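You operate a simulated robot arm through the tools that you are given. There is no shell and no other tool.

The job below is to be done with a simulated robot arm. You get a single attempt, and the scene is never put back.

TASK
Tare the steel 500 g on the tray scale, add the steel 1 kg and hold the reading.
Fine: switch on and zero first; both weights stay in the tray. Set down upright: steel weight.

The check looks at the end state, three seconds after you hand in, the way a careful person would. Anything else that was tipped, shoved, dropped, spilled or broken makes it a failure.

THE ROBOT
A 6-joint arm with a two-finger gripper, fixed in place. Base frame: the origin is at the foot of the arm, x ahead of it, y to its left, z up. Units: mm, degrees, N and s.
Its first joint turns from -166.0 to 166.0 degrees. Payload 2.45 kg.
The TCP is the grasp point between the finger pads, 20 mm short of the fingertips. In the tool frame z runs along the fingers and y along their closing line. The gripper opens to 140 mm. The gripper's body begins 168 mm behind the TCP.
Orientation is that of the tool frame in the base frame, as a unit quaternion [x, y, z, w]. With the fingers straight down and closing along the base's y, the tool's x points along the base's -x, its y along +y and its z along -z.

THE INTERFACE
- The arm moves only by the tool servo_tool. Its argument "steps" is a list of rows, each an object (a shift or turn left out is 0, a gripper value left out holds the last) with "linear": the shift along the tool's x, y, z in units of 25 mm (1.0 is 25 mm), a list of three; "rotation": the turn, a rotation vector about the tool's x, y, z in units of 8 degrees (1.0 is 8 degrees), a list of three; "claw": the finger opening in mm, from 0 to 140. In form: [{"linear": [x, y, z], "rotation": [ax, ay, az], "claw": claw}, ...]. A call has 1 to 20 rows; each row shifts and turns the commanded pose from where the row before left it, along the tool's axes as they then stand. A call with a number of a shift or a turn outside -1 to 1 is refused whole. Each row takes 0.2 s and may step no farther than 50 mm and 8.6 degrees from the row before; otherwise, or with a gripper value out of range, the whole call is refused. A pose out of reach is approached as far as the arm can. The call stops where the force on the tool passes 60 N (or 10 N more than at its start, if that is more) or the arm is blocked; 0.2 s more then pass. Each finger travels about 45 mm/s and halts on what it meets, pressing with about 23 N; the grip force reading is that of the motor and also rises with nothing between the fingers. The clock runs only during rows and for 0.2 s after the last one: add rows that do not move to give the fingers time. The reply holds the time, the measured pose of the TCP, the force on the tool along the base axes, the opening and the grip force, in the units named above and with some noise, with the torque about the TCP (base axes, N m) and any sound that the robot's microphone picked up.
- Cameras (640 x 400 px; columns grow to the right, rows downward): "scene" is fixed at [50.4, 649.9, 1523.1]; the picture's right is [-0.48, -0.88, 0.00], its down [-0.44, 0.24, -0.86] and it looks along [0.76, -0.41, -0.50] (base axes); focal length 355 px, centre (320, 200). "wrist" rides on the gripper at [78, 11, -209] in the tool frame; the picture's right is [-0.14, 0.99, 0.00], its down [-0.92, -0.13, -0.37] and it looks along [-0.36, -0.05, 0.93] (tool axes); focal length 280 px, centre (320, 200).
- capture(camera): a new picture of that camera. It takes no simulated time.
- point_at(camera, pixels): for up to 12 pixels [column, row] of the newest picture of that camera ("zoom" is the newest enlarged one), the place [x, y, z] in the base frame of the surface seen there, good to about 2 mm. It takes no simulated time.
- close_up(camera, box): a new picture of the part [left, top, right, bottom] of that camera's present view, enlarged. It takes no simulated time.
- sign_off(): hands the job in; it is judged then, once.

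Unless the task says otherwise, let go and move clear before handing in.

The tools are called after "Request:" as a command line: name --argument value ..., lists and objects as JSON in quotes. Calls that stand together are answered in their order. servo_tool: Moves the arm, as the interface text tells. Its arguments: {"type":"object","properties":{"steps":{"type":"array","items":{"type":"object","properties":{"linear":{"type":"array","items":{"type":"number"}},"rotation":{"type":"array","items":{"type":"number"}},"claw":{"type":"number"}}}}},"required":["steps"]} The other tools are called the same way: capture (camera) takes a picture; point_at (camera, pixels) gives the place of the surface under pixels of a picture; close_up (camera, box) takes an enlarged picture of a part of a camera's view; sign_off () hands the job in.

At the start:

```text
t: 0.0
tool_pos: [623.4, 87.3, 1133.0]
ee_rot: [-0.001, 1.0, 0.0, 0.0]
wrist_force: [0.0, -0.2, -0.6]
moment: [-0.02, 0.02, 0.0]
finger_gap: 139.7
finger_force: 0.0
```

scene: 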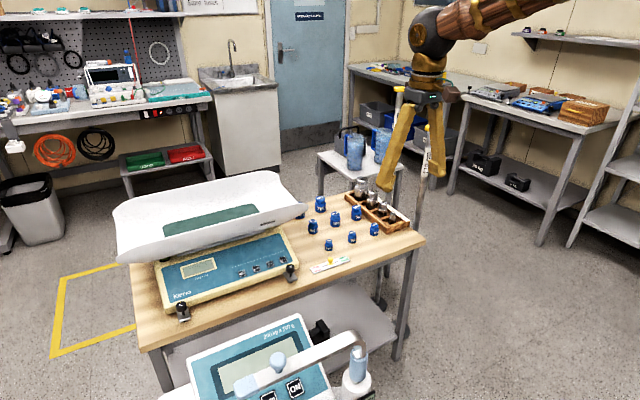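
wrist: 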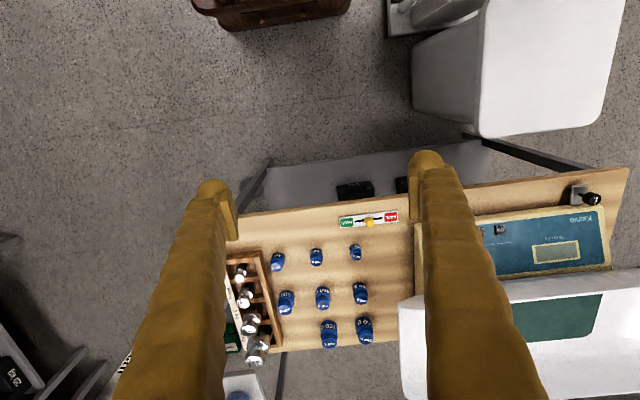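

The scene picture shows a tray scale at about (215,250), blue weights around (335,225) and steel weights in a wooden rack near (380,210). I'll take enlarged pictures to read the labels and controls.

Request:
close_up --camera "scene" --box '[290, 170, 430, 280]'

Request:
close_up --camera "scene" --box '[150, 230, 310, 330]'

Request:
close_up --camera "wrist" --box '[210, 190, 430, 370]'

Request:
close_up --camera "wrist" --box '[400, 160, 640, 320]'

Request:
close_up --camera "scene" --box '[150, 300, 400, 400]'

```text
3.64 times, centred on (360, 225) of scene
```

zoom: 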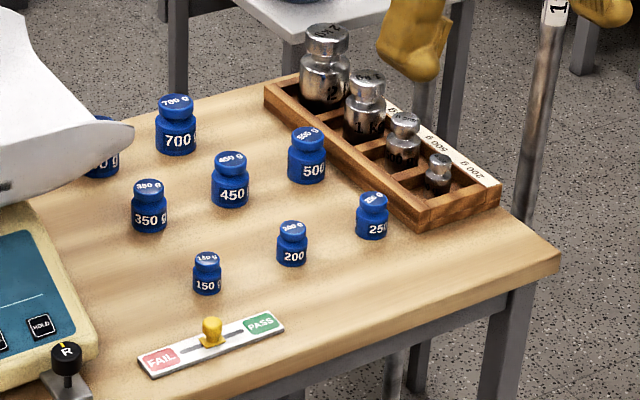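

```text
4.00 times, centred on (230, 280) of scene
```

zoom: 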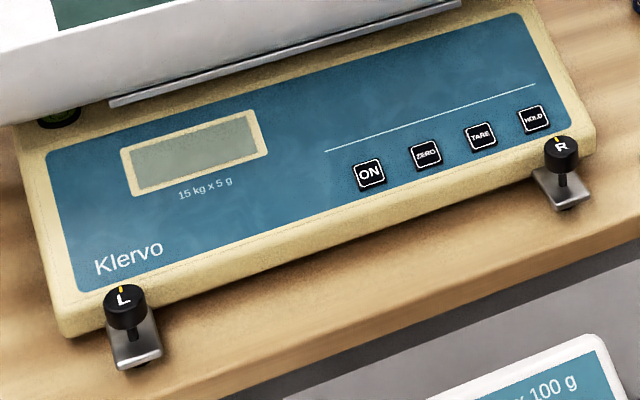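

```text
2.22 times, centred on (320, 280) of wrist
```

zoom: 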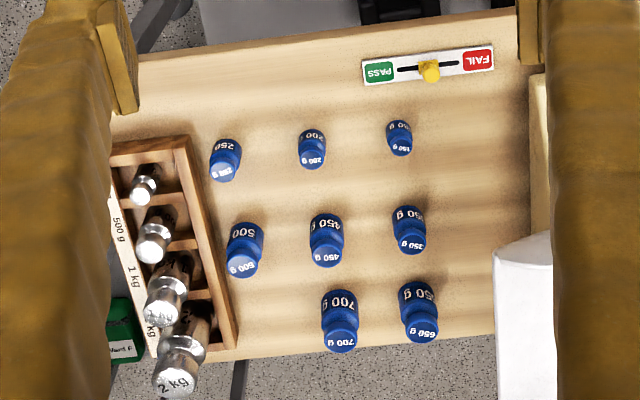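

```text
2.50 times, centred on (520, 240) of wrist
```

zoom: 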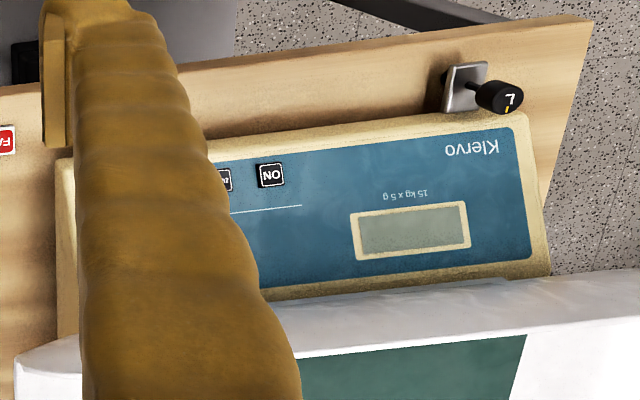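

```text
2.56 times, centred on (275, 350) of scene
```

zoom: 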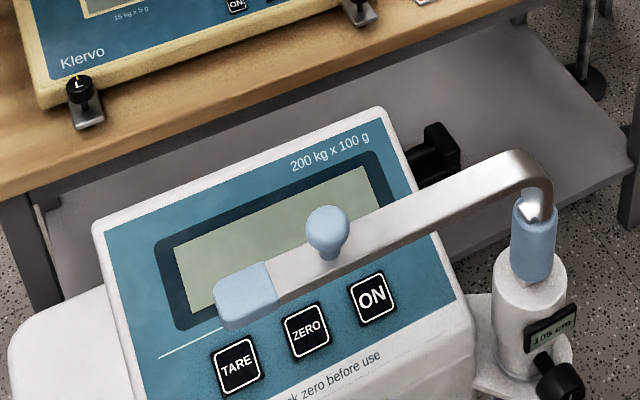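

The enlarged pictures show ON, ZERO, TARE and HOLD keys, levelling feet L and R, and a green level vial partly under the tray. The steel rack seems to run 2 kg, 1 kg, 500 g, 200 g. I'll check the labels and the vial, and measure positions.

Request:
close_up --camera "scene" --box '[150, 240, 190, 265]'

Request:
point_at --camera "scene" --pixels '[[242, 273], [256, 268], [270, 263], [283, 259], [200, 268], [165, 258], [183, 305], [290, 267], [210, 225], [120, 215], [305, 210], [240, 175]]'

Request:
close_up --camera "scene" --box '[345, 170, 415, 235]'

Request:
close_up --camera "wrist" --box '[225, 245, 295, 370]'

Request:
point_at --camera "wrist" --pixels '[[241, 268], [246, 293], [251, 324], [256, 357], [262, 250], [282, 347], [275, 280], [560, 230], [400, 320], [550, 310], [360, 330], [330, 345]]'

```text
16.00 times, centred on (170, 252) of scene
```

zoom: 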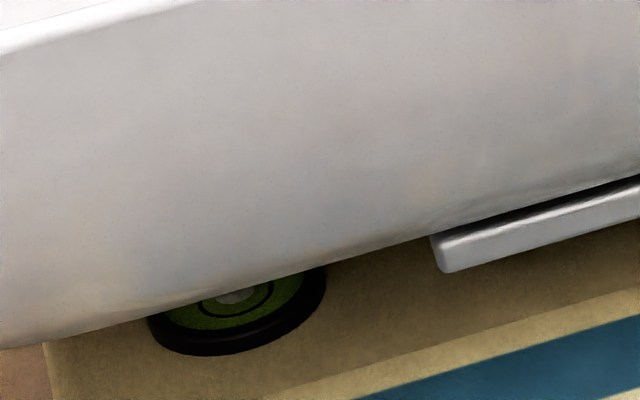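

```text
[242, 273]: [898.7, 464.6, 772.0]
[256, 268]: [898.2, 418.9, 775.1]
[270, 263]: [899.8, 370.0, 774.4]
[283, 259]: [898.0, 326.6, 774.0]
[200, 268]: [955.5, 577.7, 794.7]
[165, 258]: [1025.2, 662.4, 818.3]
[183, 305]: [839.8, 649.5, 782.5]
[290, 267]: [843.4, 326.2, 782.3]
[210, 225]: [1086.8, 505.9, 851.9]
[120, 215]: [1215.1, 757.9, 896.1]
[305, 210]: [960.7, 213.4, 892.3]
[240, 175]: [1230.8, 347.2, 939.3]
```

```text
6.15 times, centred on (380, 202) of scene
```

zoom: 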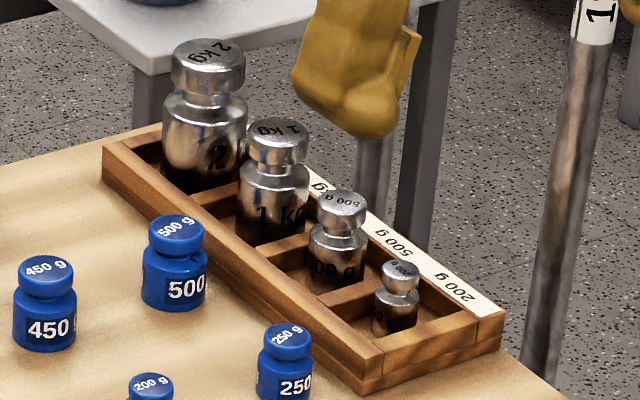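

```text
3.20 times, centred on (260, 308) of wrist
```

zoom: 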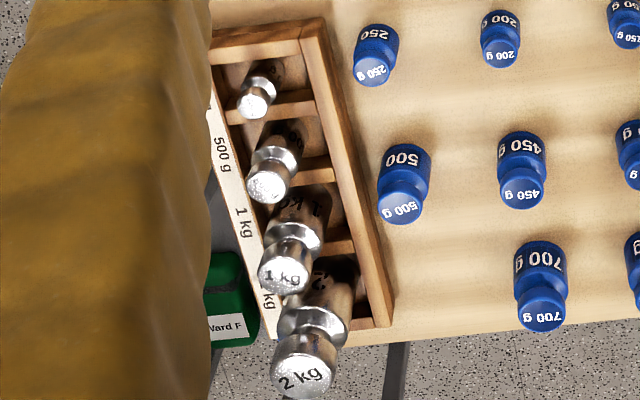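

```text
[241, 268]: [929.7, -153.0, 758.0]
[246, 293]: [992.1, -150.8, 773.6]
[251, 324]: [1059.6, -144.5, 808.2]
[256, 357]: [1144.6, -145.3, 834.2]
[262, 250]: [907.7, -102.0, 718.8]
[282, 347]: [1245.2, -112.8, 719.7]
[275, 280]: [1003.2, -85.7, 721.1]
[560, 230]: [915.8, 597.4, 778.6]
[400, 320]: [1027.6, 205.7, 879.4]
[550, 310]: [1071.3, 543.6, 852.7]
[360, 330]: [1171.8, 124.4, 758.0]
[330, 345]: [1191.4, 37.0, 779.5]
```

The rack labels match the weights: the 1 kg is at about (1060,-145) and the 500 g at about (992,-150). The keys sit at x≈898 and z≈774. I'll map the tray next.

Request:
point_at --camera "scene" --pixels '[[200, 216], [230, 212], [250, 208], [180, 222], [160, 230], [200, 235], [230, 228], [260, 222], [280, 218], [270, 205], [285, 200], [295, 213]]'

Request:
point_at --camera "scene" --pixels '[[130, 240], [200, 248], [250, 235], [290, 224], [275, 190], [260, 180], [200, 200], [250, 195], [150, 210], [372, 200], [386, 212], [398, 222]]'

Request:
close_up --camera "scene" --box '[100, 160, 320, 300]'

Request:
point_at --camera "scene" --pixels '[[361, 182], [375, 196], [386, 205], [395, 216], [363, 197], [377, 206], [386, 216], [394, 221], [330, 250], [340, 235]]'

```text
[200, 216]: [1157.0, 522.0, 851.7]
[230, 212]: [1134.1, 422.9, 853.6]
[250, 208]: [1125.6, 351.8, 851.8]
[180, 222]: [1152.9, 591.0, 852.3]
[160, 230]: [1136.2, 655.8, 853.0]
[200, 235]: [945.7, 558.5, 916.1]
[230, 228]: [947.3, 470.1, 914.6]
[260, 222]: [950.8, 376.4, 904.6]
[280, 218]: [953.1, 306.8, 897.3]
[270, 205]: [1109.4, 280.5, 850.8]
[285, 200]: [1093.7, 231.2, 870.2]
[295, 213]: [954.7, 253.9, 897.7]
```

```text
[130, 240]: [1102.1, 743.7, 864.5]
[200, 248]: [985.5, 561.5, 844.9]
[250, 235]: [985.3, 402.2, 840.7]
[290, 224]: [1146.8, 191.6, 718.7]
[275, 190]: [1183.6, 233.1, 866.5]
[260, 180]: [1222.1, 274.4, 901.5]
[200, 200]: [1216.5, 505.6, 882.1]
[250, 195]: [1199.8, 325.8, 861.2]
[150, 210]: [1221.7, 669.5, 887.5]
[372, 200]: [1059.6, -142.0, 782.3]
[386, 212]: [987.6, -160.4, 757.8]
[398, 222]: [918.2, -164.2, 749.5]
```

```text
2.86 times, centred on (210, 230) of scene
```

zoom: 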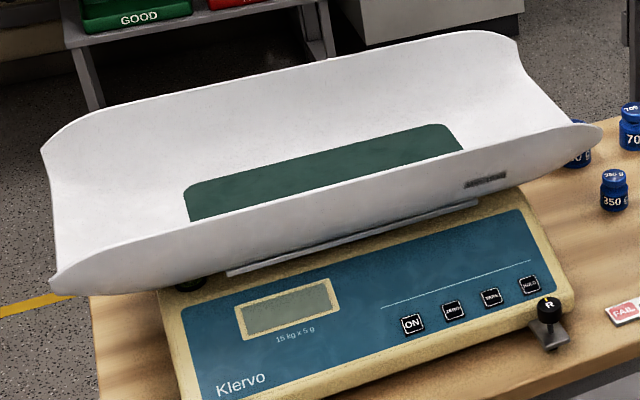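

```text
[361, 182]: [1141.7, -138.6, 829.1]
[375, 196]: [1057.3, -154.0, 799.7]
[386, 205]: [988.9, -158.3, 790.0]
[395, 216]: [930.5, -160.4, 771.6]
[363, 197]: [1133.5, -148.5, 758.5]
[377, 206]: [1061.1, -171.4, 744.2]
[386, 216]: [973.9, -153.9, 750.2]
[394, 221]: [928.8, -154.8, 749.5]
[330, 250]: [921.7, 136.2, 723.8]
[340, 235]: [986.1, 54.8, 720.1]
```

The tray floor is flat at z≈852, and its front rim is at x≈950, z≈915. Before moving I'll locate the object in the foreground of the scene picture, around (280,350), so the arm's path avoids it.

Request:
point_at --camera "scene" --pixels '[[240, 350], [278, 360], [320, 350], [355, 350], [358, 372], [220, 380], [295, 388], [330, 340], [200, 350], [310, 325]]'

Request:
point_at --camera "wrist" --pixels '[[550, 60], [400, 20], [270, 10], [350, 190], [400, 185], [580, 190], [595, 198]]'

```text
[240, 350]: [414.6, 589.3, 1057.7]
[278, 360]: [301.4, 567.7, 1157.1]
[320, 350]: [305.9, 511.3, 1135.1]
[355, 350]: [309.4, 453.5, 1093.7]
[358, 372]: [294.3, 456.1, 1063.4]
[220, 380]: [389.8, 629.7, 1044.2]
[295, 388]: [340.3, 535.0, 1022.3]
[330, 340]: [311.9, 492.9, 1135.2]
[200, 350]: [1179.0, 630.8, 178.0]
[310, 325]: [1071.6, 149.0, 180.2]
```

```text
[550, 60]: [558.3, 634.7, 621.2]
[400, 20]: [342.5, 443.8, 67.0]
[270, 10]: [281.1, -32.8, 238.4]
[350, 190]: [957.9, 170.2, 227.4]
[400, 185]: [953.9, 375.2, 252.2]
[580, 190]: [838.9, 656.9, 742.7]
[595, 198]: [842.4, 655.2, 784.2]
```

The foreground stand is at x≈300–415, y≈450–630, up to z≈1157, so I'll stay at larger x and work at azimuths below about 30°. I'm moving the closed gripper toward the keys at a safe height, to x≈800, y≈400, z≈1000.

Request:
servo_tool --steps '[{"linear": [-0.7, 0, 0], "claw": 0}, {"linear": [-0.7, 0, 0]}, {"linear": [-0.7, 0.5, 0.2]}, {"linear": [-0.7, 0.8, 0.4]}, {"linear": [-0.7, 0.9, 0.4]}, {"linear": [-0.7, 0.9, 0.4]}, {"linear": [-0.7, 0.9, 0.4]}, {"linear": [-0.7, 0.9, 0.4]}, {"linear": [-0.7, 0.9, 0.4]}, {"linear": [-0.5, 0.9, 0.4]}, {"linear": [0, 0.9, 0.4]}, {"linear": [0, 0.9, 0.4]}, {"linear": [0, 0.9, 0.4]}, {"linear": [0, 0.9, 0.4]}, {"linear": [0, 0.9, 0.4]}, {"linear": [0, 0.9, 0.4]}]'

Request:
capture --camera "wrist"

Request:
capture --camera "scene"

```text
t: 3.4
tool_pos: [793.9, 390.6, 998.4]
ee_rot: [0.001, 1.0, 0.0, 0.001]
wrist_force: [0.7, 0.1, -0.2]
moment: [-0.01, -0.03, -0.04]
finger_gap: 0.0
finger_force: 22.8
```

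```text
taken
```

wrist: 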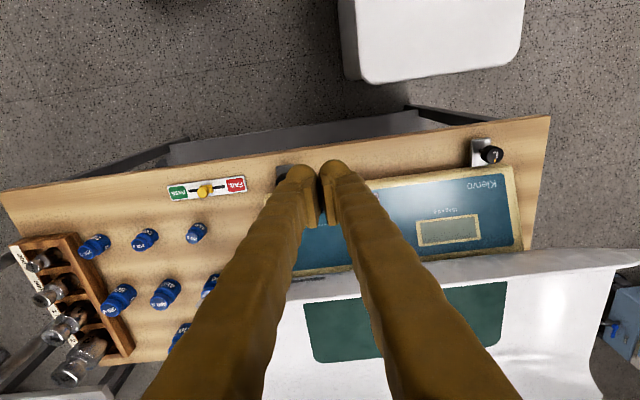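

```text
taken
```

scene: 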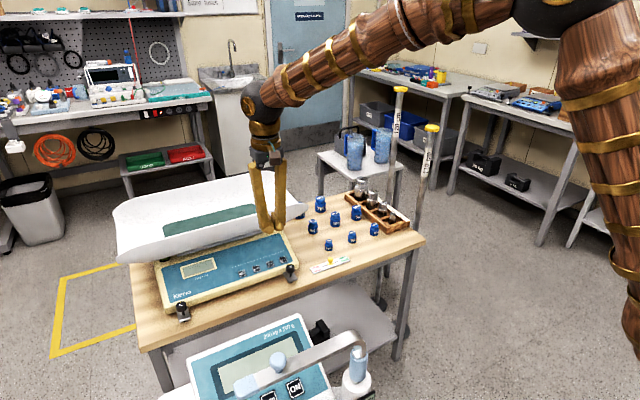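

The arm reaches this spot without trouble. The panel slopes about 22°, so I'm tilting the tool to match and bringing the closed fingertips to about 40 mm off the ON key at (898,465,773).

Request:
servo_tool --steps '[{"rotation": [0, -0.9167, 0]}, {"rotation": [0, -0.9167, 0]}, {"rotation": [0, -0.9167, 0]}, {"linear": [0, 0.987, 0]}, {"linear": [0, 0.987, 0]}, {"linear": [0, 0.987, 0]}, {"linear": [-0.06, 0, 0.94]}, {"linear": [-0.06, 0, 0.94]}, {"linear": [-0.06, 0, 0.94]}, {"linear": [-0.06, 0, 0.94]}, {"linear": [-0.06, 0, 0.94]}, {"linear": [-0.06, 0, 0.94]}, {"linear": [-0.06, 0, 0.94]}, {"linear": [-0.06, 0, 0.94]}, {"linear": [0, 0, 0]}]'

Request:
capture --camera "wrist"

Request:
close_up --camera "scene" --box '[150, 200, 310, 330]'

```text
t: 6.6
tool_pos: [875.8, 464.3, 829.5]
ee_rot: [0.001, 0.981, 0.0, 0.193]
wrist_force: [-0.1, -0.1, 0.4]
moment: [-0.03, 0.02, 0.01]
finger_gap: 0.1
finger_force: 22.9
```

```text
taken
```

wrist: 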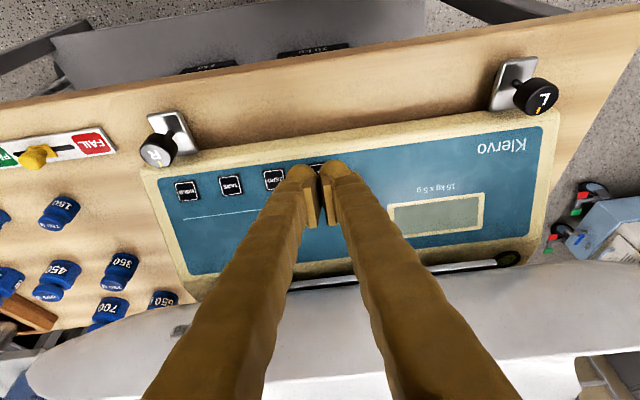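

```text
3.08 times, centred on (230, 265) of scene
```

zoom: 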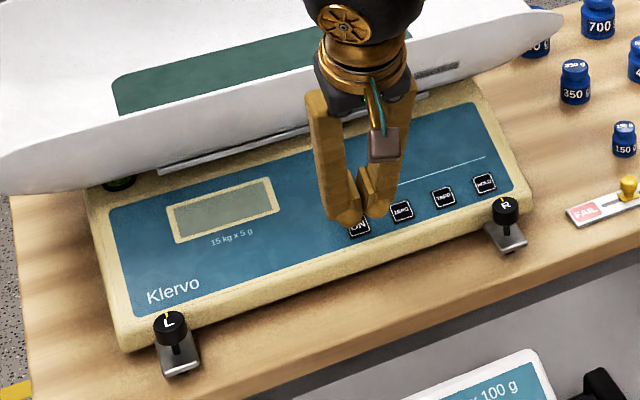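

The level vial now shows in the wrist picture near (508,258). I'll enlarge it, and recheck the key positions against the fingertips.

Request:
close_up --camera "wrist" --box '[484, 245, 532, 275]'

Request:
point_at --camera "wrist" --pixels '[[187, 190], [231, 185], [273, 179], [318, 168], [440, 185], [540, 190], [540, 96], [158, 152]]'

Request:
close_up --camera "wrist" --box '[160, 130, 400, 240]'

```text
13.33 times, centred on (508, 260) of wrist
```

zoom: 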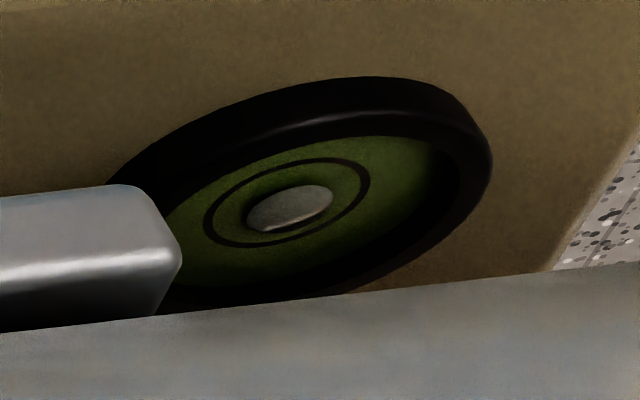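

```text
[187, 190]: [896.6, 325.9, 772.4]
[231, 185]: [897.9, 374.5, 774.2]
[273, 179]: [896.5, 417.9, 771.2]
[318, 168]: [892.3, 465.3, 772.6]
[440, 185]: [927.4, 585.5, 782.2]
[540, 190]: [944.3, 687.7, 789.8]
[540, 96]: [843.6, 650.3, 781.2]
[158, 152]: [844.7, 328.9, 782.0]
```

```text
2.67 times, centred on (280, 185) of wrist
```

zoom: 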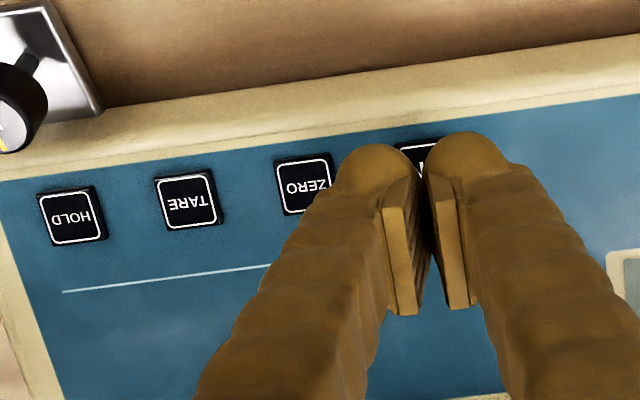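

The bubble sits in the middle of its ring, so the scale is level. The keys are confirmed at y≈326, 372, 418 and 465, and I'm now pressing ON gently.

Request:
servo_tool --steps '[{"linear": [0, 0, 0.7]}, {"linear": [0, 0, 0.7]}, {"linear": [0, 0, 0.06]}, {"linear": [0, 0, 0.04]}, {"linear": [0, 0, 0.04]}, {"linear": [0, 0, 0]}]'

Request:
close_up --camera "scene" --box '[150, 230, 310, 330]'

```text
t: 8.0
tool_pos: [889.5, 465.2, 792.4]
ee_rot: [0.001, 0.982, 0.0, 0.191]
wrist_force: [-0.4, 0.7, 0.2]
moment: [-0.01, -0.01, 0.0]
finger_gap: 0.0
finger_force: 22.9
```

```text
4.00 times, centred on (230, 280) of scene
```

zoom: 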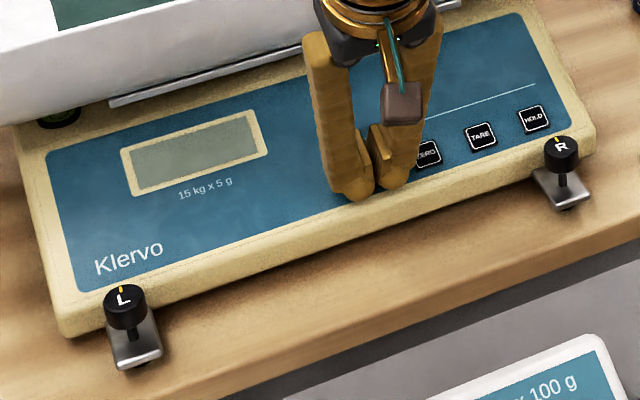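

There's no contact yet: the fingertip is at about z=774 and the force is near zero. I'll keep going in 1 mm steps.

Request:
servo_tool --steps '[{"linear": [0, 0, 0.04]}, {"linear": [0, 0, 0.04]}, {"linear": [0, 0, 0.04]}, {"linear": [0, 0, 0]}]'

Request:
close_up --camera "scene" --box '[150, 230, 310, 330]'

```text
t: 9.0
tool_pos: [891.8, 464.5, 790.4]
ee_rot: [0.0, 0.981, 0.0, 0.192]
wrist_force: [0.1, 0.2, 1.4]
moment: [-0.01, -0.02, -0.02]
finger_gap: 6.1
finger_force: 29.5
heard: click
```

```text
4.00 times, centred on (230, 280) of scene
```

zoom: 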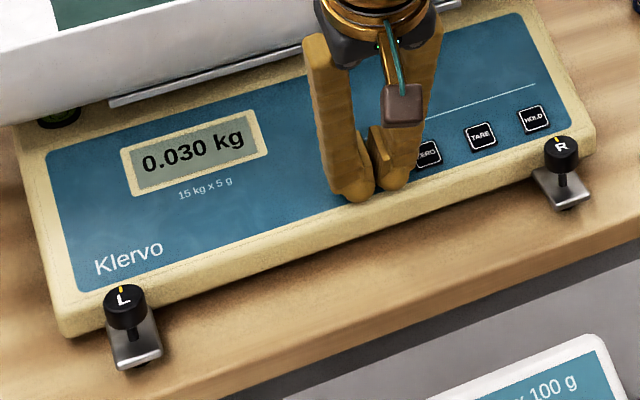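

A click was heard and the display reads 0.030 kg, so the scale is on. I'm backing off and moving to ZERO at y≈418.

Request:
servo_tool --steps '[{"linear": [0, 0, -0.8]}, {"linear": [0, -0.93, 0]}, {"linear": [0, -0.93, 0]}, {"linear": [0, 0, 0.7]}, {"linear": [0, 0, 0.04]}, {"linear": [0, 0, 0]}]'

Request:
close_up --camera "scene" --box '[150, 230, 310, 330]'

```text
t: 10.4
tool_pos: [889.9, 417.5, 791.2]
ee_rot: [0.0, 0.981, 0.0, 0.192]
wrist_force: [0.0, 0.1, 0.8]
moment: [0.02, 0.01, 0.01]
finger_gap: 5.7
finger_force: 29.3
```

```text
4.00 times, centred on (230, 280) of scene
```

zoom: 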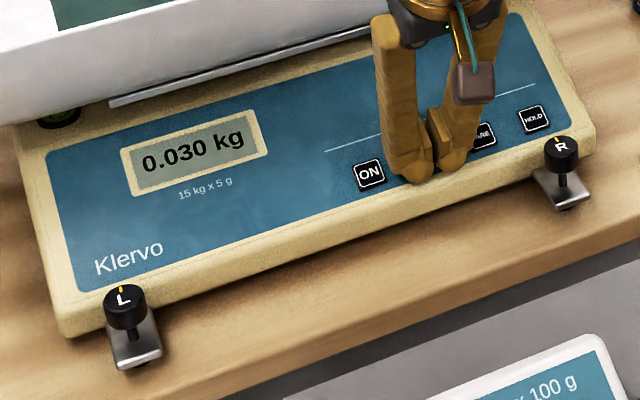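

The reading hasn't changed yet, and the finger gap of 5.7 mm at a commanded 0 is odd. I'll press a little further and check the fingers in the wrist view.

Request:
servo_tool --steps '[{"linear": [0, 0, 0.04]}, {"linear": [0, 0, 0.04]}, {"linear": [0, 0, 0]}]'

Request:
close_up --camera "scene" --box '[150, 230, 310, 330]'

Request:
close_up --camera "wrist" --box '[220, 120, 420, 245]'

```text
t: 11.2
tool_pos: [889.0, 418.0, 790.1]
ee_rot: [0.0, 0.981, 0.0, 0.191]
wrist_force: [-0.6, 1.5, 2.5]
moment: [0.01, -0.01, 0.05]
finger_gap: 6.0
finger_force: 29.6
heard: click
```

```text
4.00 times, centred on (230, 280) of scene
```

zoom: 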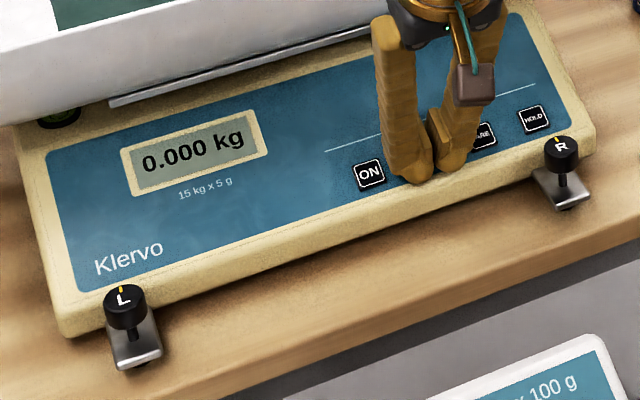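

```text
3.20 times, centred on (320, 182) of wrist
```

zoom: 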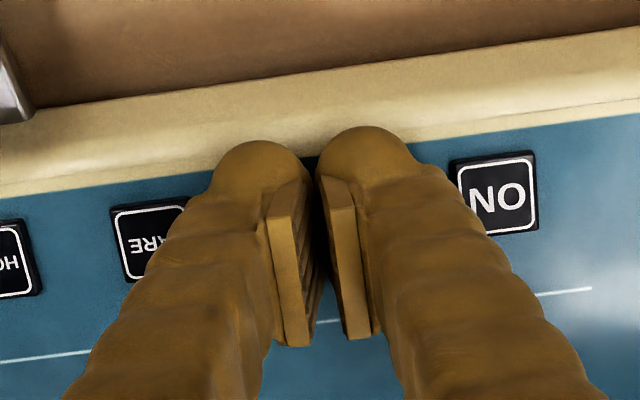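

The display now reads 0.000 kg after the click. I'm backing off and moving over toward the steel rack at a safe height, opening the fingers on the way.

Request:
servo_tool --steps '[{"linear": [0, 0, -1]}, {"linear": [0, 0, -1]}, {"linear": [0, 0, -1]}, {"linear": [0, 0, -1]}, {"linear": [0, 0, -1]}, {"linear": [0, -1, -0.6]}, {"linear": [0, -1, -0.6]}, {"linear": [0, -1, 0], "claw": 70}, {"linear": [0, -1, 0]}, {"linear": [0, -1, 0]}, {"linear": [0, -1, 0]}, {"linear": [0, -1, 0]}, {"linear": [0, -1, 0]}, {"linear": [0, -1, 0]}, {"linear": [0, -1, 0]}, {"linear": [0, -1, 0]}, {"linear": [0, -1, 0]}, {"linear": [0, -1, 0]}, {"linear": [0, -1, 0]}, {"linear": [0, -1, 0]}]'

Request:
servo_tool --steps '[{"linear": [0, -1, 0]}, {"linear": [0, -1, 0]}, {"linear": [0, -1, 0]}, {"linear": [0, -1, 0]}, {"linear": [0, -1, 0]}, {"linear": [0, -1, 0]}, {"linear": [0, -1, 0]}, {"linear": [0, -1, 0]}, {"linear": [0, 0, 0]}]'

Request:
capture --camera "wrist"

Request:
close_up --camera "scene" --box '[150, 230, 310, 330]'

```text
t: 15.4
tool_pos: [833.9, 44.1, 934.6]
ee_rot: [0.0, 0.982, 0.0, 0.191]
wrist_force: [0.9, 0.0, -0.1]
moment: [0.02, 0.02, 0.01]
finger_gap: 70.2
finger_force: 0.0
```

```text
t: 17.4
tool_pos: [831.1, -157.3, 932.6]
ee_rot: [0.0, 0.981, 0.0, 0.192]
wrist_force: [0.0, 0.0, 1.2]
moment: [-0.05, 0.01, 0.02]
finger_gap: 70.0
finger_force: 0.0
```

```text
taken
```

wrist: 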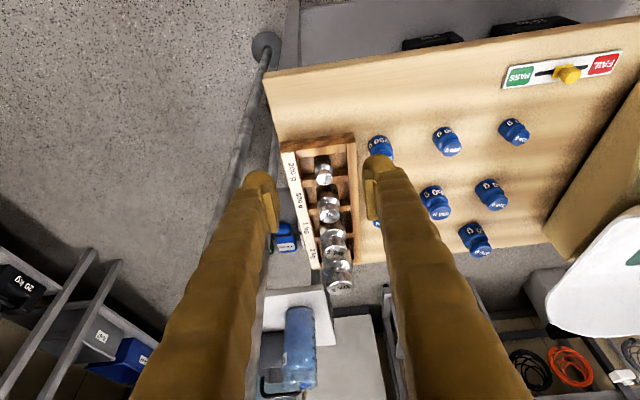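

```text
4.00 times, centred on (230, 280) of scene
```

zoom: 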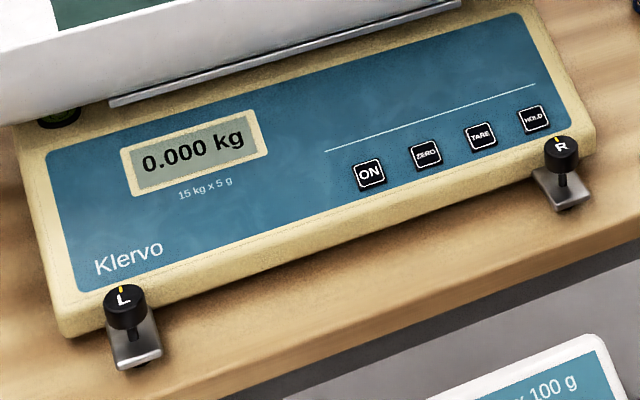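

The rack is well in view, with the 500 g near (329,210) in the wrist picture. I'll enlarge it to locate the weight precisely, and locate the tall poles by the rack so I can avoid them.

Request:
close_up --camera "wrist" --box '[275, 125, 375, 300]'

Request:
capture --camera "scene"

Request:
point_at --camera "scene" --pixels '[[432, 128], [428, 160], [400, 90], [396, 120], [420, 200], [355, 155], [340, 168]]'

Request:
point_at --camera "wrist" --pixels '[[324, 178], [329, 215], [335, 250], [340, 283], [350, 150], [355, 200], [356, 255], [290, 160], [305, 240], [310, 150], [325, 195], [340, 195]]'

```text
2.29 times, centred on (325, 212) of wrist
```

zoom: 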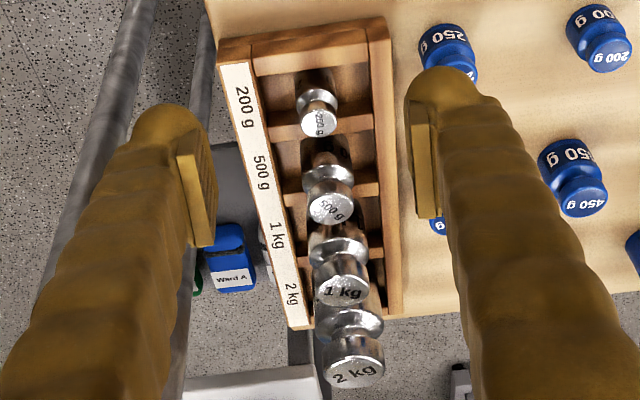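

```text
taken
```

scene: 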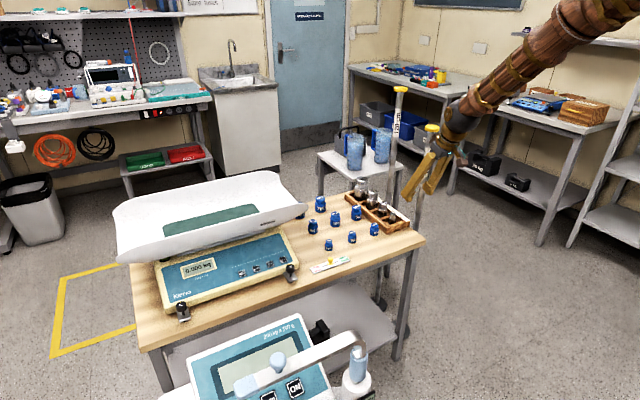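

```text
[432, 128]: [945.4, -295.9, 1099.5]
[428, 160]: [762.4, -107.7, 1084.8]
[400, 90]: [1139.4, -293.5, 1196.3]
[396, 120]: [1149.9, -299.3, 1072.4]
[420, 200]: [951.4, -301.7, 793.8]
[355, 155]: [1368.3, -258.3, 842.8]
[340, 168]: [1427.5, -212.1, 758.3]
```

```text
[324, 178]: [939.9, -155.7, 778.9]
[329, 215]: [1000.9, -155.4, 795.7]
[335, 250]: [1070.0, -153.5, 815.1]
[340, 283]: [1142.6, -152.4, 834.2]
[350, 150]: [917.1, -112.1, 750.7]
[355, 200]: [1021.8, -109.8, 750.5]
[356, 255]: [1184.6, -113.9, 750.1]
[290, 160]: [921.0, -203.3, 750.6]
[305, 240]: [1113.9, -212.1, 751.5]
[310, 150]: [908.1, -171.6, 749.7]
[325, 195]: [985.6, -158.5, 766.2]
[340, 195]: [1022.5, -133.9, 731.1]
```

The 500 g weight's top is near (1001,-155,796), the rack walls are 750 high, and the poles stand at y≈-298, well clear. I'll sample the enlarged view for the exact geometry of the 500 g.

Request:
close_up --camera "wrist" --box '[300, 180, 364, 220]'

Request:
close_up --camera "scene" --box '[356, 180, 412, 230]'

```text
10.00 times, centred on (332, 200) of wrist
```

zoom: 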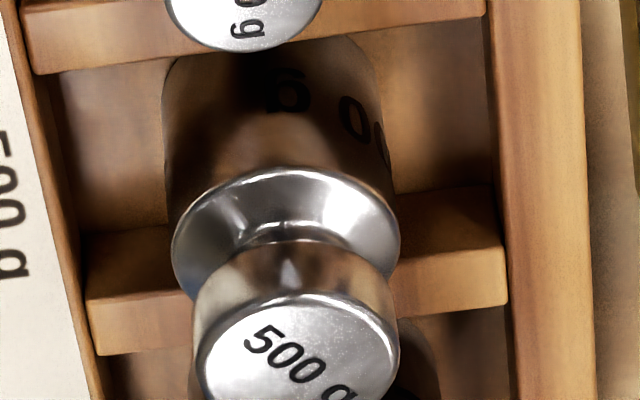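

```text
8.00 times, centred on (384, 205) of scene
```

zoom: 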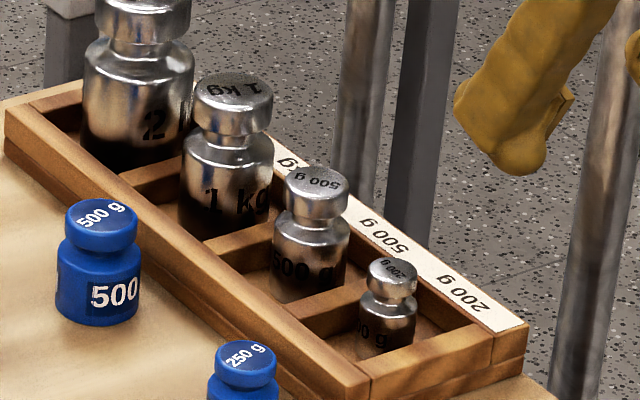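

I'll sample points on the 500 g and 1 kg weights in this enlarged scene view.

Request:
point_at --camera "zoom" --pixels '[[289, 182], [345, 184], [317, 197], [318, 170], [317, 182], [312, 250], [276, 245], [346, 250], [316, 210], [312, 280], [312, 232], [312, 240]]'

Request:
point_at --camera "zoom" --pixels '[[198, 92], [270, 94], [235, 108], [236, 76], [235, 92], [226, 170], [184, 160], [270, 170], [235, 120], [226, 205], [228, 150], [300, 330]]'

```text
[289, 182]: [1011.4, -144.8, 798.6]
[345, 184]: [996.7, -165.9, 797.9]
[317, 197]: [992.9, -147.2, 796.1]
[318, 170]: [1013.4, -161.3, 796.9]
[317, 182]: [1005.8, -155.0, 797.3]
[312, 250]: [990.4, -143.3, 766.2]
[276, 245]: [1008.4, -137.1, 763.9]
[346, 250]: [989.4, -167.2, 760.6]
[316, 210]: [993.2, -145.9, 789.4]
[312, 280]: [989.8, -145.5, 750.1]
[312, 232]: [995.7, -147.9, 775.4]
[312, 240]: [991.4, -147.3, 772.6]
```

```text
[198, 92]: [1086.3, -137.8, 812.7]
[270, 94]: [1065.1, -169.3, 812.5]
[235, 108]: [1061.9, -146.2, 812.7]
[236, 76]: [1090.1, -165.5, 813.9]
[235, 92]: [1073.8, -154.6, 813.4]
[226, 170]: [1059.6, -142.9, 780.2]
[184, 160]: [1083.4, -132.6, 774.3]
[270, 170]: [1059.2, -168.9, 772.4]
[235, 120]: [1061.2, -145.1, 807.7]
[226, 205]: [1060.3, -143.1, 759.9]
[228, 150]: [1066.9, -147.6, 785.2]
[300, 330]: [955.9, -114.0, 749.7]
```

The 500 g weight's axis is at about (1004.5,-155), with a body about 36 mm across, shoulder at z≈772 and top at 797. The 1 kg axis is at about (1075.5,-154.5), with a body about 45 mm across. I'll check the inner edges of the rack walls.

Request:
point_at --camera "wrist" --pixels '[[348, 200], [350, 200], [352, 200], [357, 200], [304, 205], [306, 205], [308, 205], [310, 205], [346, 223], [313, 223], [345, 190], [330, 228]]'

```text
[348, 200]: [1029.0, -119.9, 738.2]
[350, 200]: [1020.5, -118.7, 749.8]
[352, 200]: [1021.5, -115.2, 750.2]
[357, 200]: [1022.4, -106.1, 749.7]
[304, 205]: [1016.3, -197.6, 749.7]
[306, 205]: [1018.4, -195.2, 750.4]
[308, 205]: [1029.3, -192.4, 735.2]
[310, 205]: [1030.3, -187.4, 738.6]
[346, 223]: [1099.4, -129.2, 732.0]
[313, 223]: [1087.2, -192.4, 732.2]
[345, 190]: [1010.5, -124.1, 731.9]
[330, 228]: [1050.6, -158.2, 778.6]
```

The rack's inner walls are at y=-119 and -194 with tops at 750, so I'll grip the 500 g body just above them. I'm lining up and descending along the tilted axis, stopping about 50 mm short to check.

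Request:
servo_tool --steps '[{"linear": [-0.8, 0.014, 0], "claw": 60}, {"linear": [-0.8, 0.014, 0]}, {"linear": [-0.8, 0.014, 0]}, {"linear": [-0.8, 0.014, 0]}, {"linear": [-0.82, 0.014, 0]}, {"linear": [0, 0, 0.9]}, {"linear": [0, 0, 0.9]}, {"linear": [0, 0, 0.9]}, {"linear": [0, 0, 0.9]}, {"linear": [0, 0, 0.9]}, {"linear": [0, 0, 0.9]}, {"linear": [0, 0, 0.9]}, {"linear": [0, 0, 0]}]'

Request:
capture --camera "wrist"

Request:
close_up --camera "scene" --box '[340, 120, 460, 240]'

```text
t: 20.2
tool_pos: [985.0, -154.6, 826.0]
ee_rot: [-0.001, 0.981, 0.0, 0.192]
wrist_force: [-0.6, 0.3, -0.2]
moment: [0.04, 0.02, 0.01]
finger_gap: 60.0
finger_force: 0.0
```

```text
taken
```

wrist: 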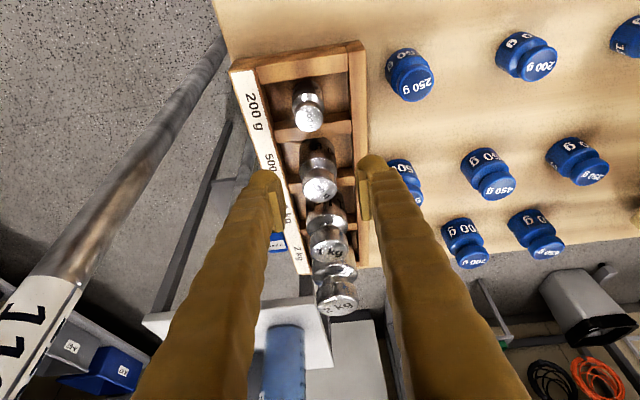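

```text
3.33 times, centred on (400, 180) of scene
```

zoom: 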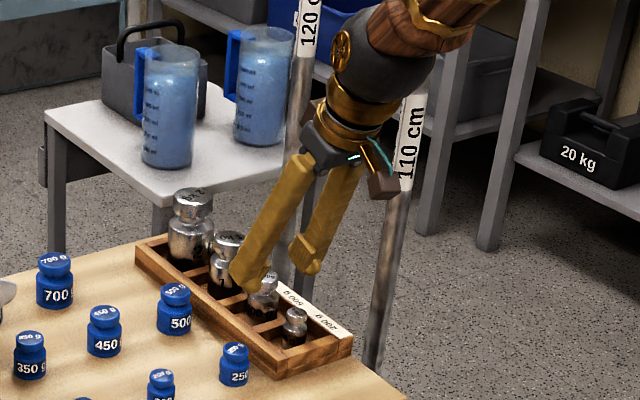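

The fingers straddle the 500 g as intended, with its top near (320,190). I'll confirm its centre before the final descent.

Request:
point_at --camera "wrist" --pixels '[[320, 190], [306, 190], [335, 188], [320, 180], [321, 200], [327, 248]]'

Request:
close_up --camera "wrist" --box '[240, 120, 400, 260]'

```text
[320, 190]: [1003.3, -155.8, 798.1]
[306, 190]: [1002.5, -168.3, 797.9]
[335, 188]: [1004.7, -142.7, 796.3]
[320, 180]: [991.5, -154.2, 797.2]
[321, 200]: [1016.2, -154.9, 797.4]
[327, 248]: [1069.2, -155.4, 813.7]
```

```text
2.86 times, centred on (320, 190) of wrist
```

zoom: 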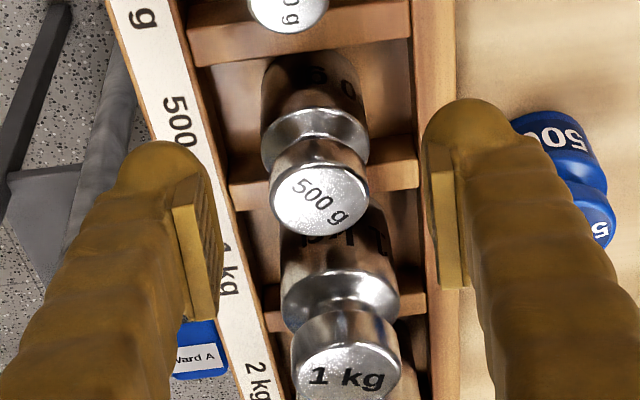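

The 500 g centre is confirmed at (1003.5,-155.5). The blue 500 g stands close to the right finger, so I'll check its clearance first.

Request:
point_at --camera "zoom" --pixels '[[570, 125], [600, 200], [585, 170], [560, 185], [470, 120], [150, 155], [445, 200], [190, 240]]'

Request:
close_up --camera "scene" --box '[370, 160, 430, 220]'

```text
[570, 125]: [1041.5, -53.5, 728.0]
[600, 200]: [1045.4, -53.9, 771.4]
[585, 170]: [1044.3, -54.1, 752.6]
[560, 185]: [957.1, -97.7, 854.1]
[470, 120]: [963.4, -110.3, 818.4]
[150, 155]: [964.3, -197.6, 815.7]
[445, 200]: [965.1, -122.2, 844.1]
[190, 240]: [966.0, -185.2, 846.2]
```

```text
6.67 times, centred on (400, 190) of scene
```

zoom: 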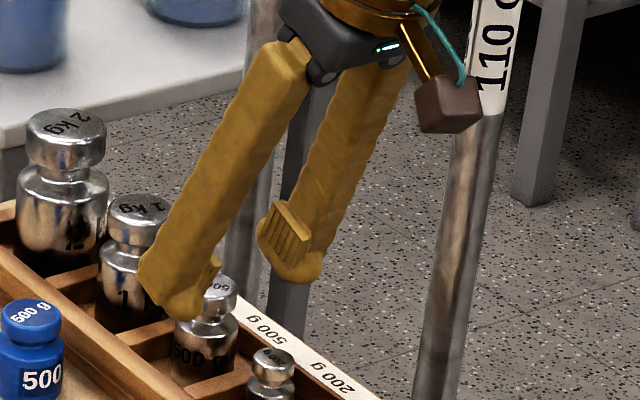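

The blue 500 g is about 40 mm from the finger, so it's clear. I'm making the final descent and closing on the steel 500 g.

Request:
servo_tool --steps '[{"linear": [0.04, -0.02, 0.8]}, {"linear": [0.05, -0.02, 0.8]}, {"linear": [0, 0, 0.3]}, {"linear": [0, 0, 0.14]}, {"linear": [0, 0, 0]}]'

Request:
close_up --camera "wrist" --box '[240, 120, 400, 260]'

Request:
close_up --camera "scene" --box '[350, 170, 420, 235]'

```text
t: 21.4
tool_pos: [1001.1, -156.0, 776.8]
ee_rot: [0.0, 0.981, 0.001, 0.192]
wrist_force: [0.0, 1.2, -0.9]
moment: [0.01, 0.0, -0.02]
finger_gap: 60.3
finger_force: 0.0
```

```text
2.86 times, centred on (320, 190) of wrist
```

zoom: 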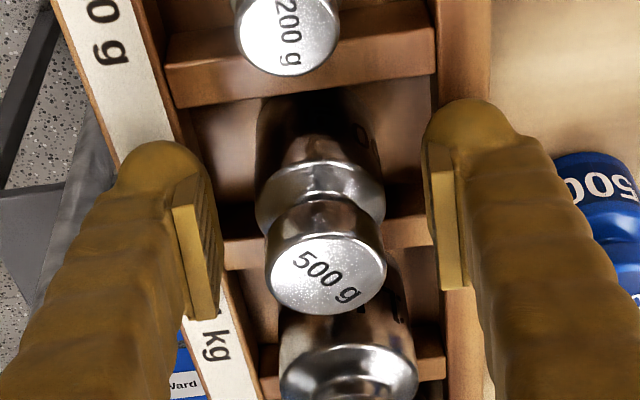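

```text
6.15 times, centred on (385, 202) of scene
```

zoom: 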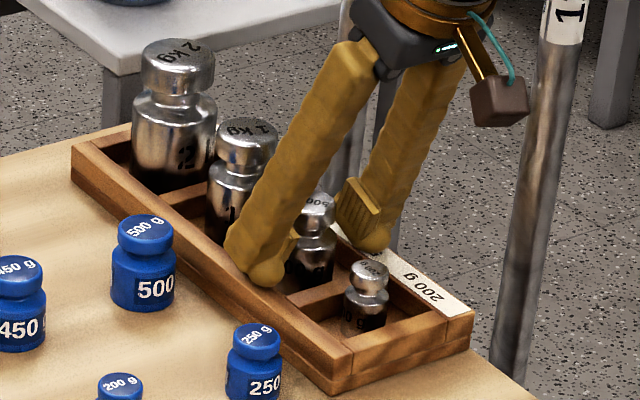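

The fingertips sit just above the rack wall on both sides of the body. Closing now.

Request:
servo_tool --steps '[{"claw": 20}, {"linear": [0, 0, 0]}, {"linear": [0, 0, 0]}, {"linear": [0, 0, 0]}, {"linear": [0, 0, 0]}]'

Request:
close_up --camera "wrist" --box '[240, 120, 400, 260]'

```text
t: 22.6
tool_pos: [1001.3, -155.0, 776.3]
ee_rot: [0.0, 0.981, 0.0, 0.192]
wrist_force: [0.7, 0.5, 0.4]
moment: [-0.03, 0.01, 0.03]
finger_gap: 36.8
finger_force: 23.1
```

```text
2.86 times, centred on (320, 190) of wrist
```

zoom: 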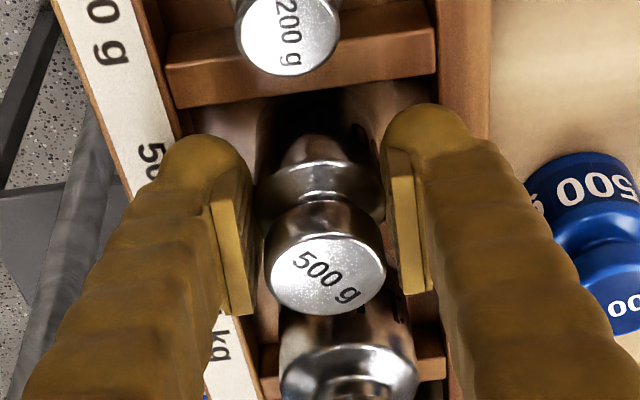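

The grip closed at 36.8 mm, which matches the body width. I'm lifting straight up and checking that it holds.

Request:
servo_tool --steps '[{"linear": [-0.15, 0, -0.37]}, {"linear": [-0.15, 0, -0.37]}, {"linear": [-0.3, 0, -0.74]}, {"linear": [-0.375, 0, -0.927]}, {"linear": [-0.375, 0, -0.927]}, {"linear": [-0.375, 0, -0.927]}, {"linear": [0, 0, 0]}]'

Request:
close_up --camera "wrist" --box '[240, 120, 400, 260]'

Request:
close_up --camera "scene" --box '[340, 120, 460, 240]'

```text
t: 24.2
tool_pos: [1001.3, -157.1, 892.6]
ee_rot: [0.0, 0.982, -0.001, 0.19]
wrist_force: [-0.2, -0.4, -4.8]
moment: [0.0, 0.05, 0.0]
finger_gap: 36.6
finger_force: 22.9
```

```text
2.86 times, centred on (320, 190) of wrist
```

zoom: 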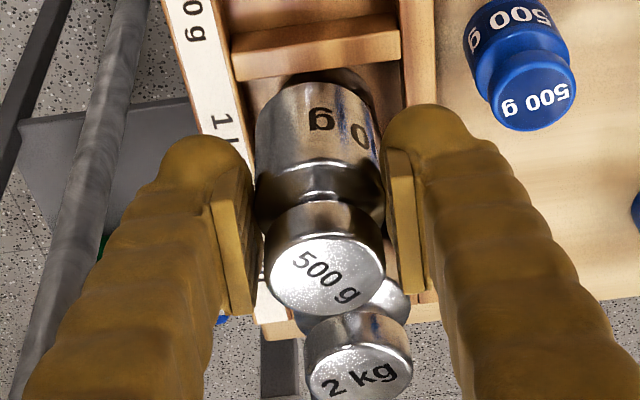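

```text
3.33 times, centred on (400, 180) of scene
```

zoom: 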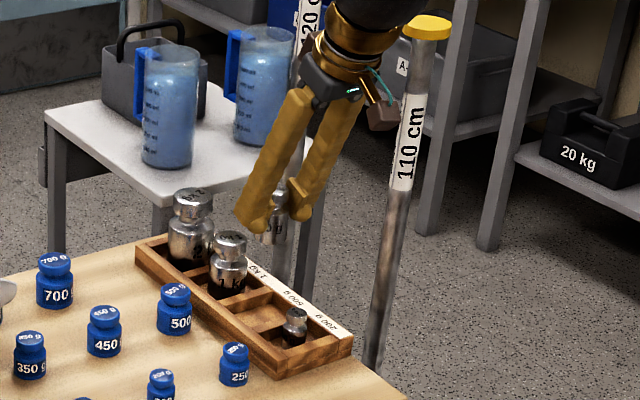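

The 500 g is lifted cleanly (about -4.8 N) and hangs upright. I'm raising it further and carrying it toward the tray.

Request:
servo_tool --steps '[{"linear": [-0.345, 0, -0.853]}, {"linear": [-0.345, 0.3, -0.853]}, {"linear": [-0.345, 0.6, -0.853]}, {"linear": [-0.345, 0.9, -0.853]}, {"linear": [0, 1, 0]}, {"linear": [0, 1, 0]}, {"linear": [0, 1, 0]}, {"linear": [0, 1, 0]}, {"linear": [0, 1, 0]}, {"linear": [0, 1, 0]}, {"linear": [0, 1, 0]}, {"linear": [0, 1, 0]}, {"linear": [0, 1, 0]}, {"linear": [0, 1, 0]}, {"linear": [0, 1, 0]}, {"linear": [0, 1, 0]}, {"linear": [0, 1, 0]}, {"linear": [0, 0.6, 0]}, {"linear": [0, 0, 0]}]'

Request:
capture --camera "wrist"

Request:
capture --camera "scene"

```text
t: 28.2
tool_pos: [1002.4, 228.7, 983.3]
ee_rot: [0.0, 0.982, 0.0, 0.191]
wrist_force: [-0.5, -0.5, -4.7]
moment: [-0.02, 0.04, 0.01]
finger_gap: 36.5
finger_force: 22.6
```

```text
taken
```

wrist: 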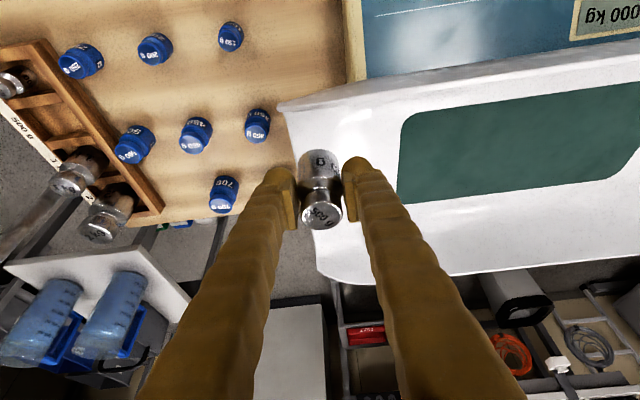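

```text
taken
```

scene: 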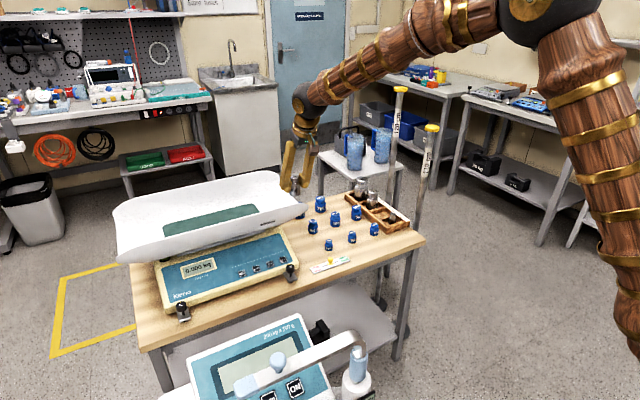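

The tray floor and green mat are in full view, with the mat's corners near (410,115) and (400,200). I'll measure where the floor is flat.

Request:
point_at --camera "wrist" --pixels '[[420, 130], [415, 180], [450, 115], [450, 150], [450, 180], [500, 100], [500, 140], [500, 175], [560, 100], [560, 140], [385, 150], [370, 150]]'

Request:
point_at --camera "wrist" --pixels '[[450, 105], [450, 95], [450, 85], [420, 95], [390, 100], [450, 78], [500, 75], [380, 90], [450, 210], [400, 200], [340, 110], [300, 105]]'

```text
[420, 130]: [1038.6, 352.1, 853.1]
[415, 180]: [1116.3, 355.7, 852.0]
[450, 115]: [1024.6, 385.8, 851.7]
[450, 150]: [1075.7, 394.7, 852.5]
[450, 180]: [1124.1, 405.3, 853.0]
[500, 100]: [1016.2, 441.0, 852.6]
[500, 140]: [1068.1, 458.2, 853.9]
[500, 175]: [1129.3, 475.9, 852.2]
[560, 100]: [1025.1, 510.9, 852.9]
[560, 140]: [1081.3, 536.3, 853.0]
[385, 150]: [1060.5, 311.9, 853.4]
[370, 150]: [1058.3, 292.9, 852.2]
```

```text
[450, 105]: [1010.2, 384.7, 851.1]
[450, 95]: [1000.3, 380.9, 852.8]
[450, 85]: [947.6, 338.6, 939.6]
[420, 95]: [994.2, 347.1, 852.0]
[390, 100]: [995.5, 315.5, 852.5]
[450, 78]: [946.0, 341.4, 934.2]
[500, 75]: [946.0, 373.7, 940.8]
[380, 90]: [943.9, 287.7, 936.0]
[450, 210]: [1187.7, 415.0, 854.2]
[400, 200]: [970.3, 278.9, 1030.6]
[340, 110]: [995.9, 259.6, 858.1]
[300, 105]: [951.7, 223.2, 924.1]
```

The tray floor is flat at z≈852.5 for x 995–1185 and y 290–600, and the front rim is at x≈945, z≈940. I'll set the 500 g at about (1040,480), leaving room for the 1 kg beside it, so I'm moving above that spot.

Request:
servo_tool --steps '[{"linear": [-0.1214, 0.914, 0.049]}, {"linear": [-0.1214, 0.914, 0.049]}, {"linear": [-0.1214, 0.914, 0.049]}, {"linear": [-0.1214, 0.914, 0.049]}, {"linear": [-0.1214, 0.914, 0.049]}, {"linear": [-0.1214, 0.914, 0.049]}, {"linear": [-0.1214, 0.914, 0.049]}, {"linear": [-0.1214, 0.914, 0.049]}, {"linear": [-0.1214, 0.914, 0.049]}, {"linear": [-0.1214, 0.914, 0.049]}, {"linear": [-0.1214, 0.914, 0.049]}, {"linear": [0, 0, 0]}]'

Request:
capture --camera "wrist"

Request:
capture --camera "scene"

```text
t: 30.8
tool_pos: [1037.9, 480.4, 984.6]
ee_rot: [0.0, 0.982, 0.0, 0.19]
wrist_force: [-0.1, -0.3, -4.9]
moment: [-0.03, 0.0, 0.04]
finger_gap: 36.7
finger_force: 22.8
```

```text
taken
```

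wrist: 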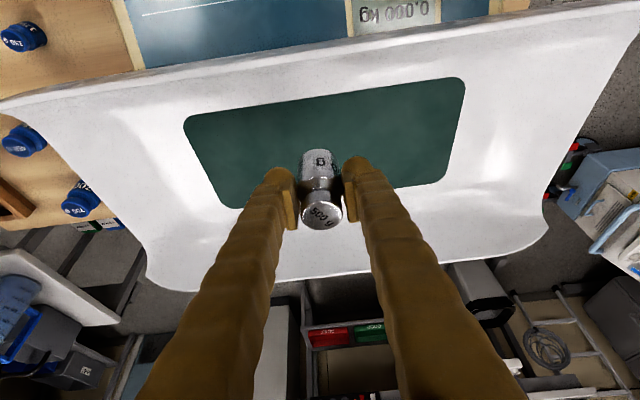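

```text
taken
```

scene: 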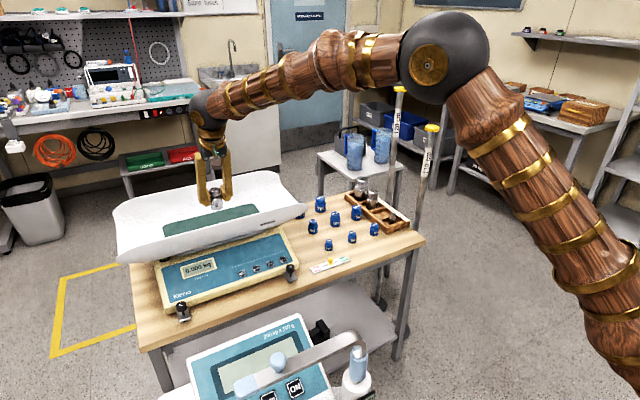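

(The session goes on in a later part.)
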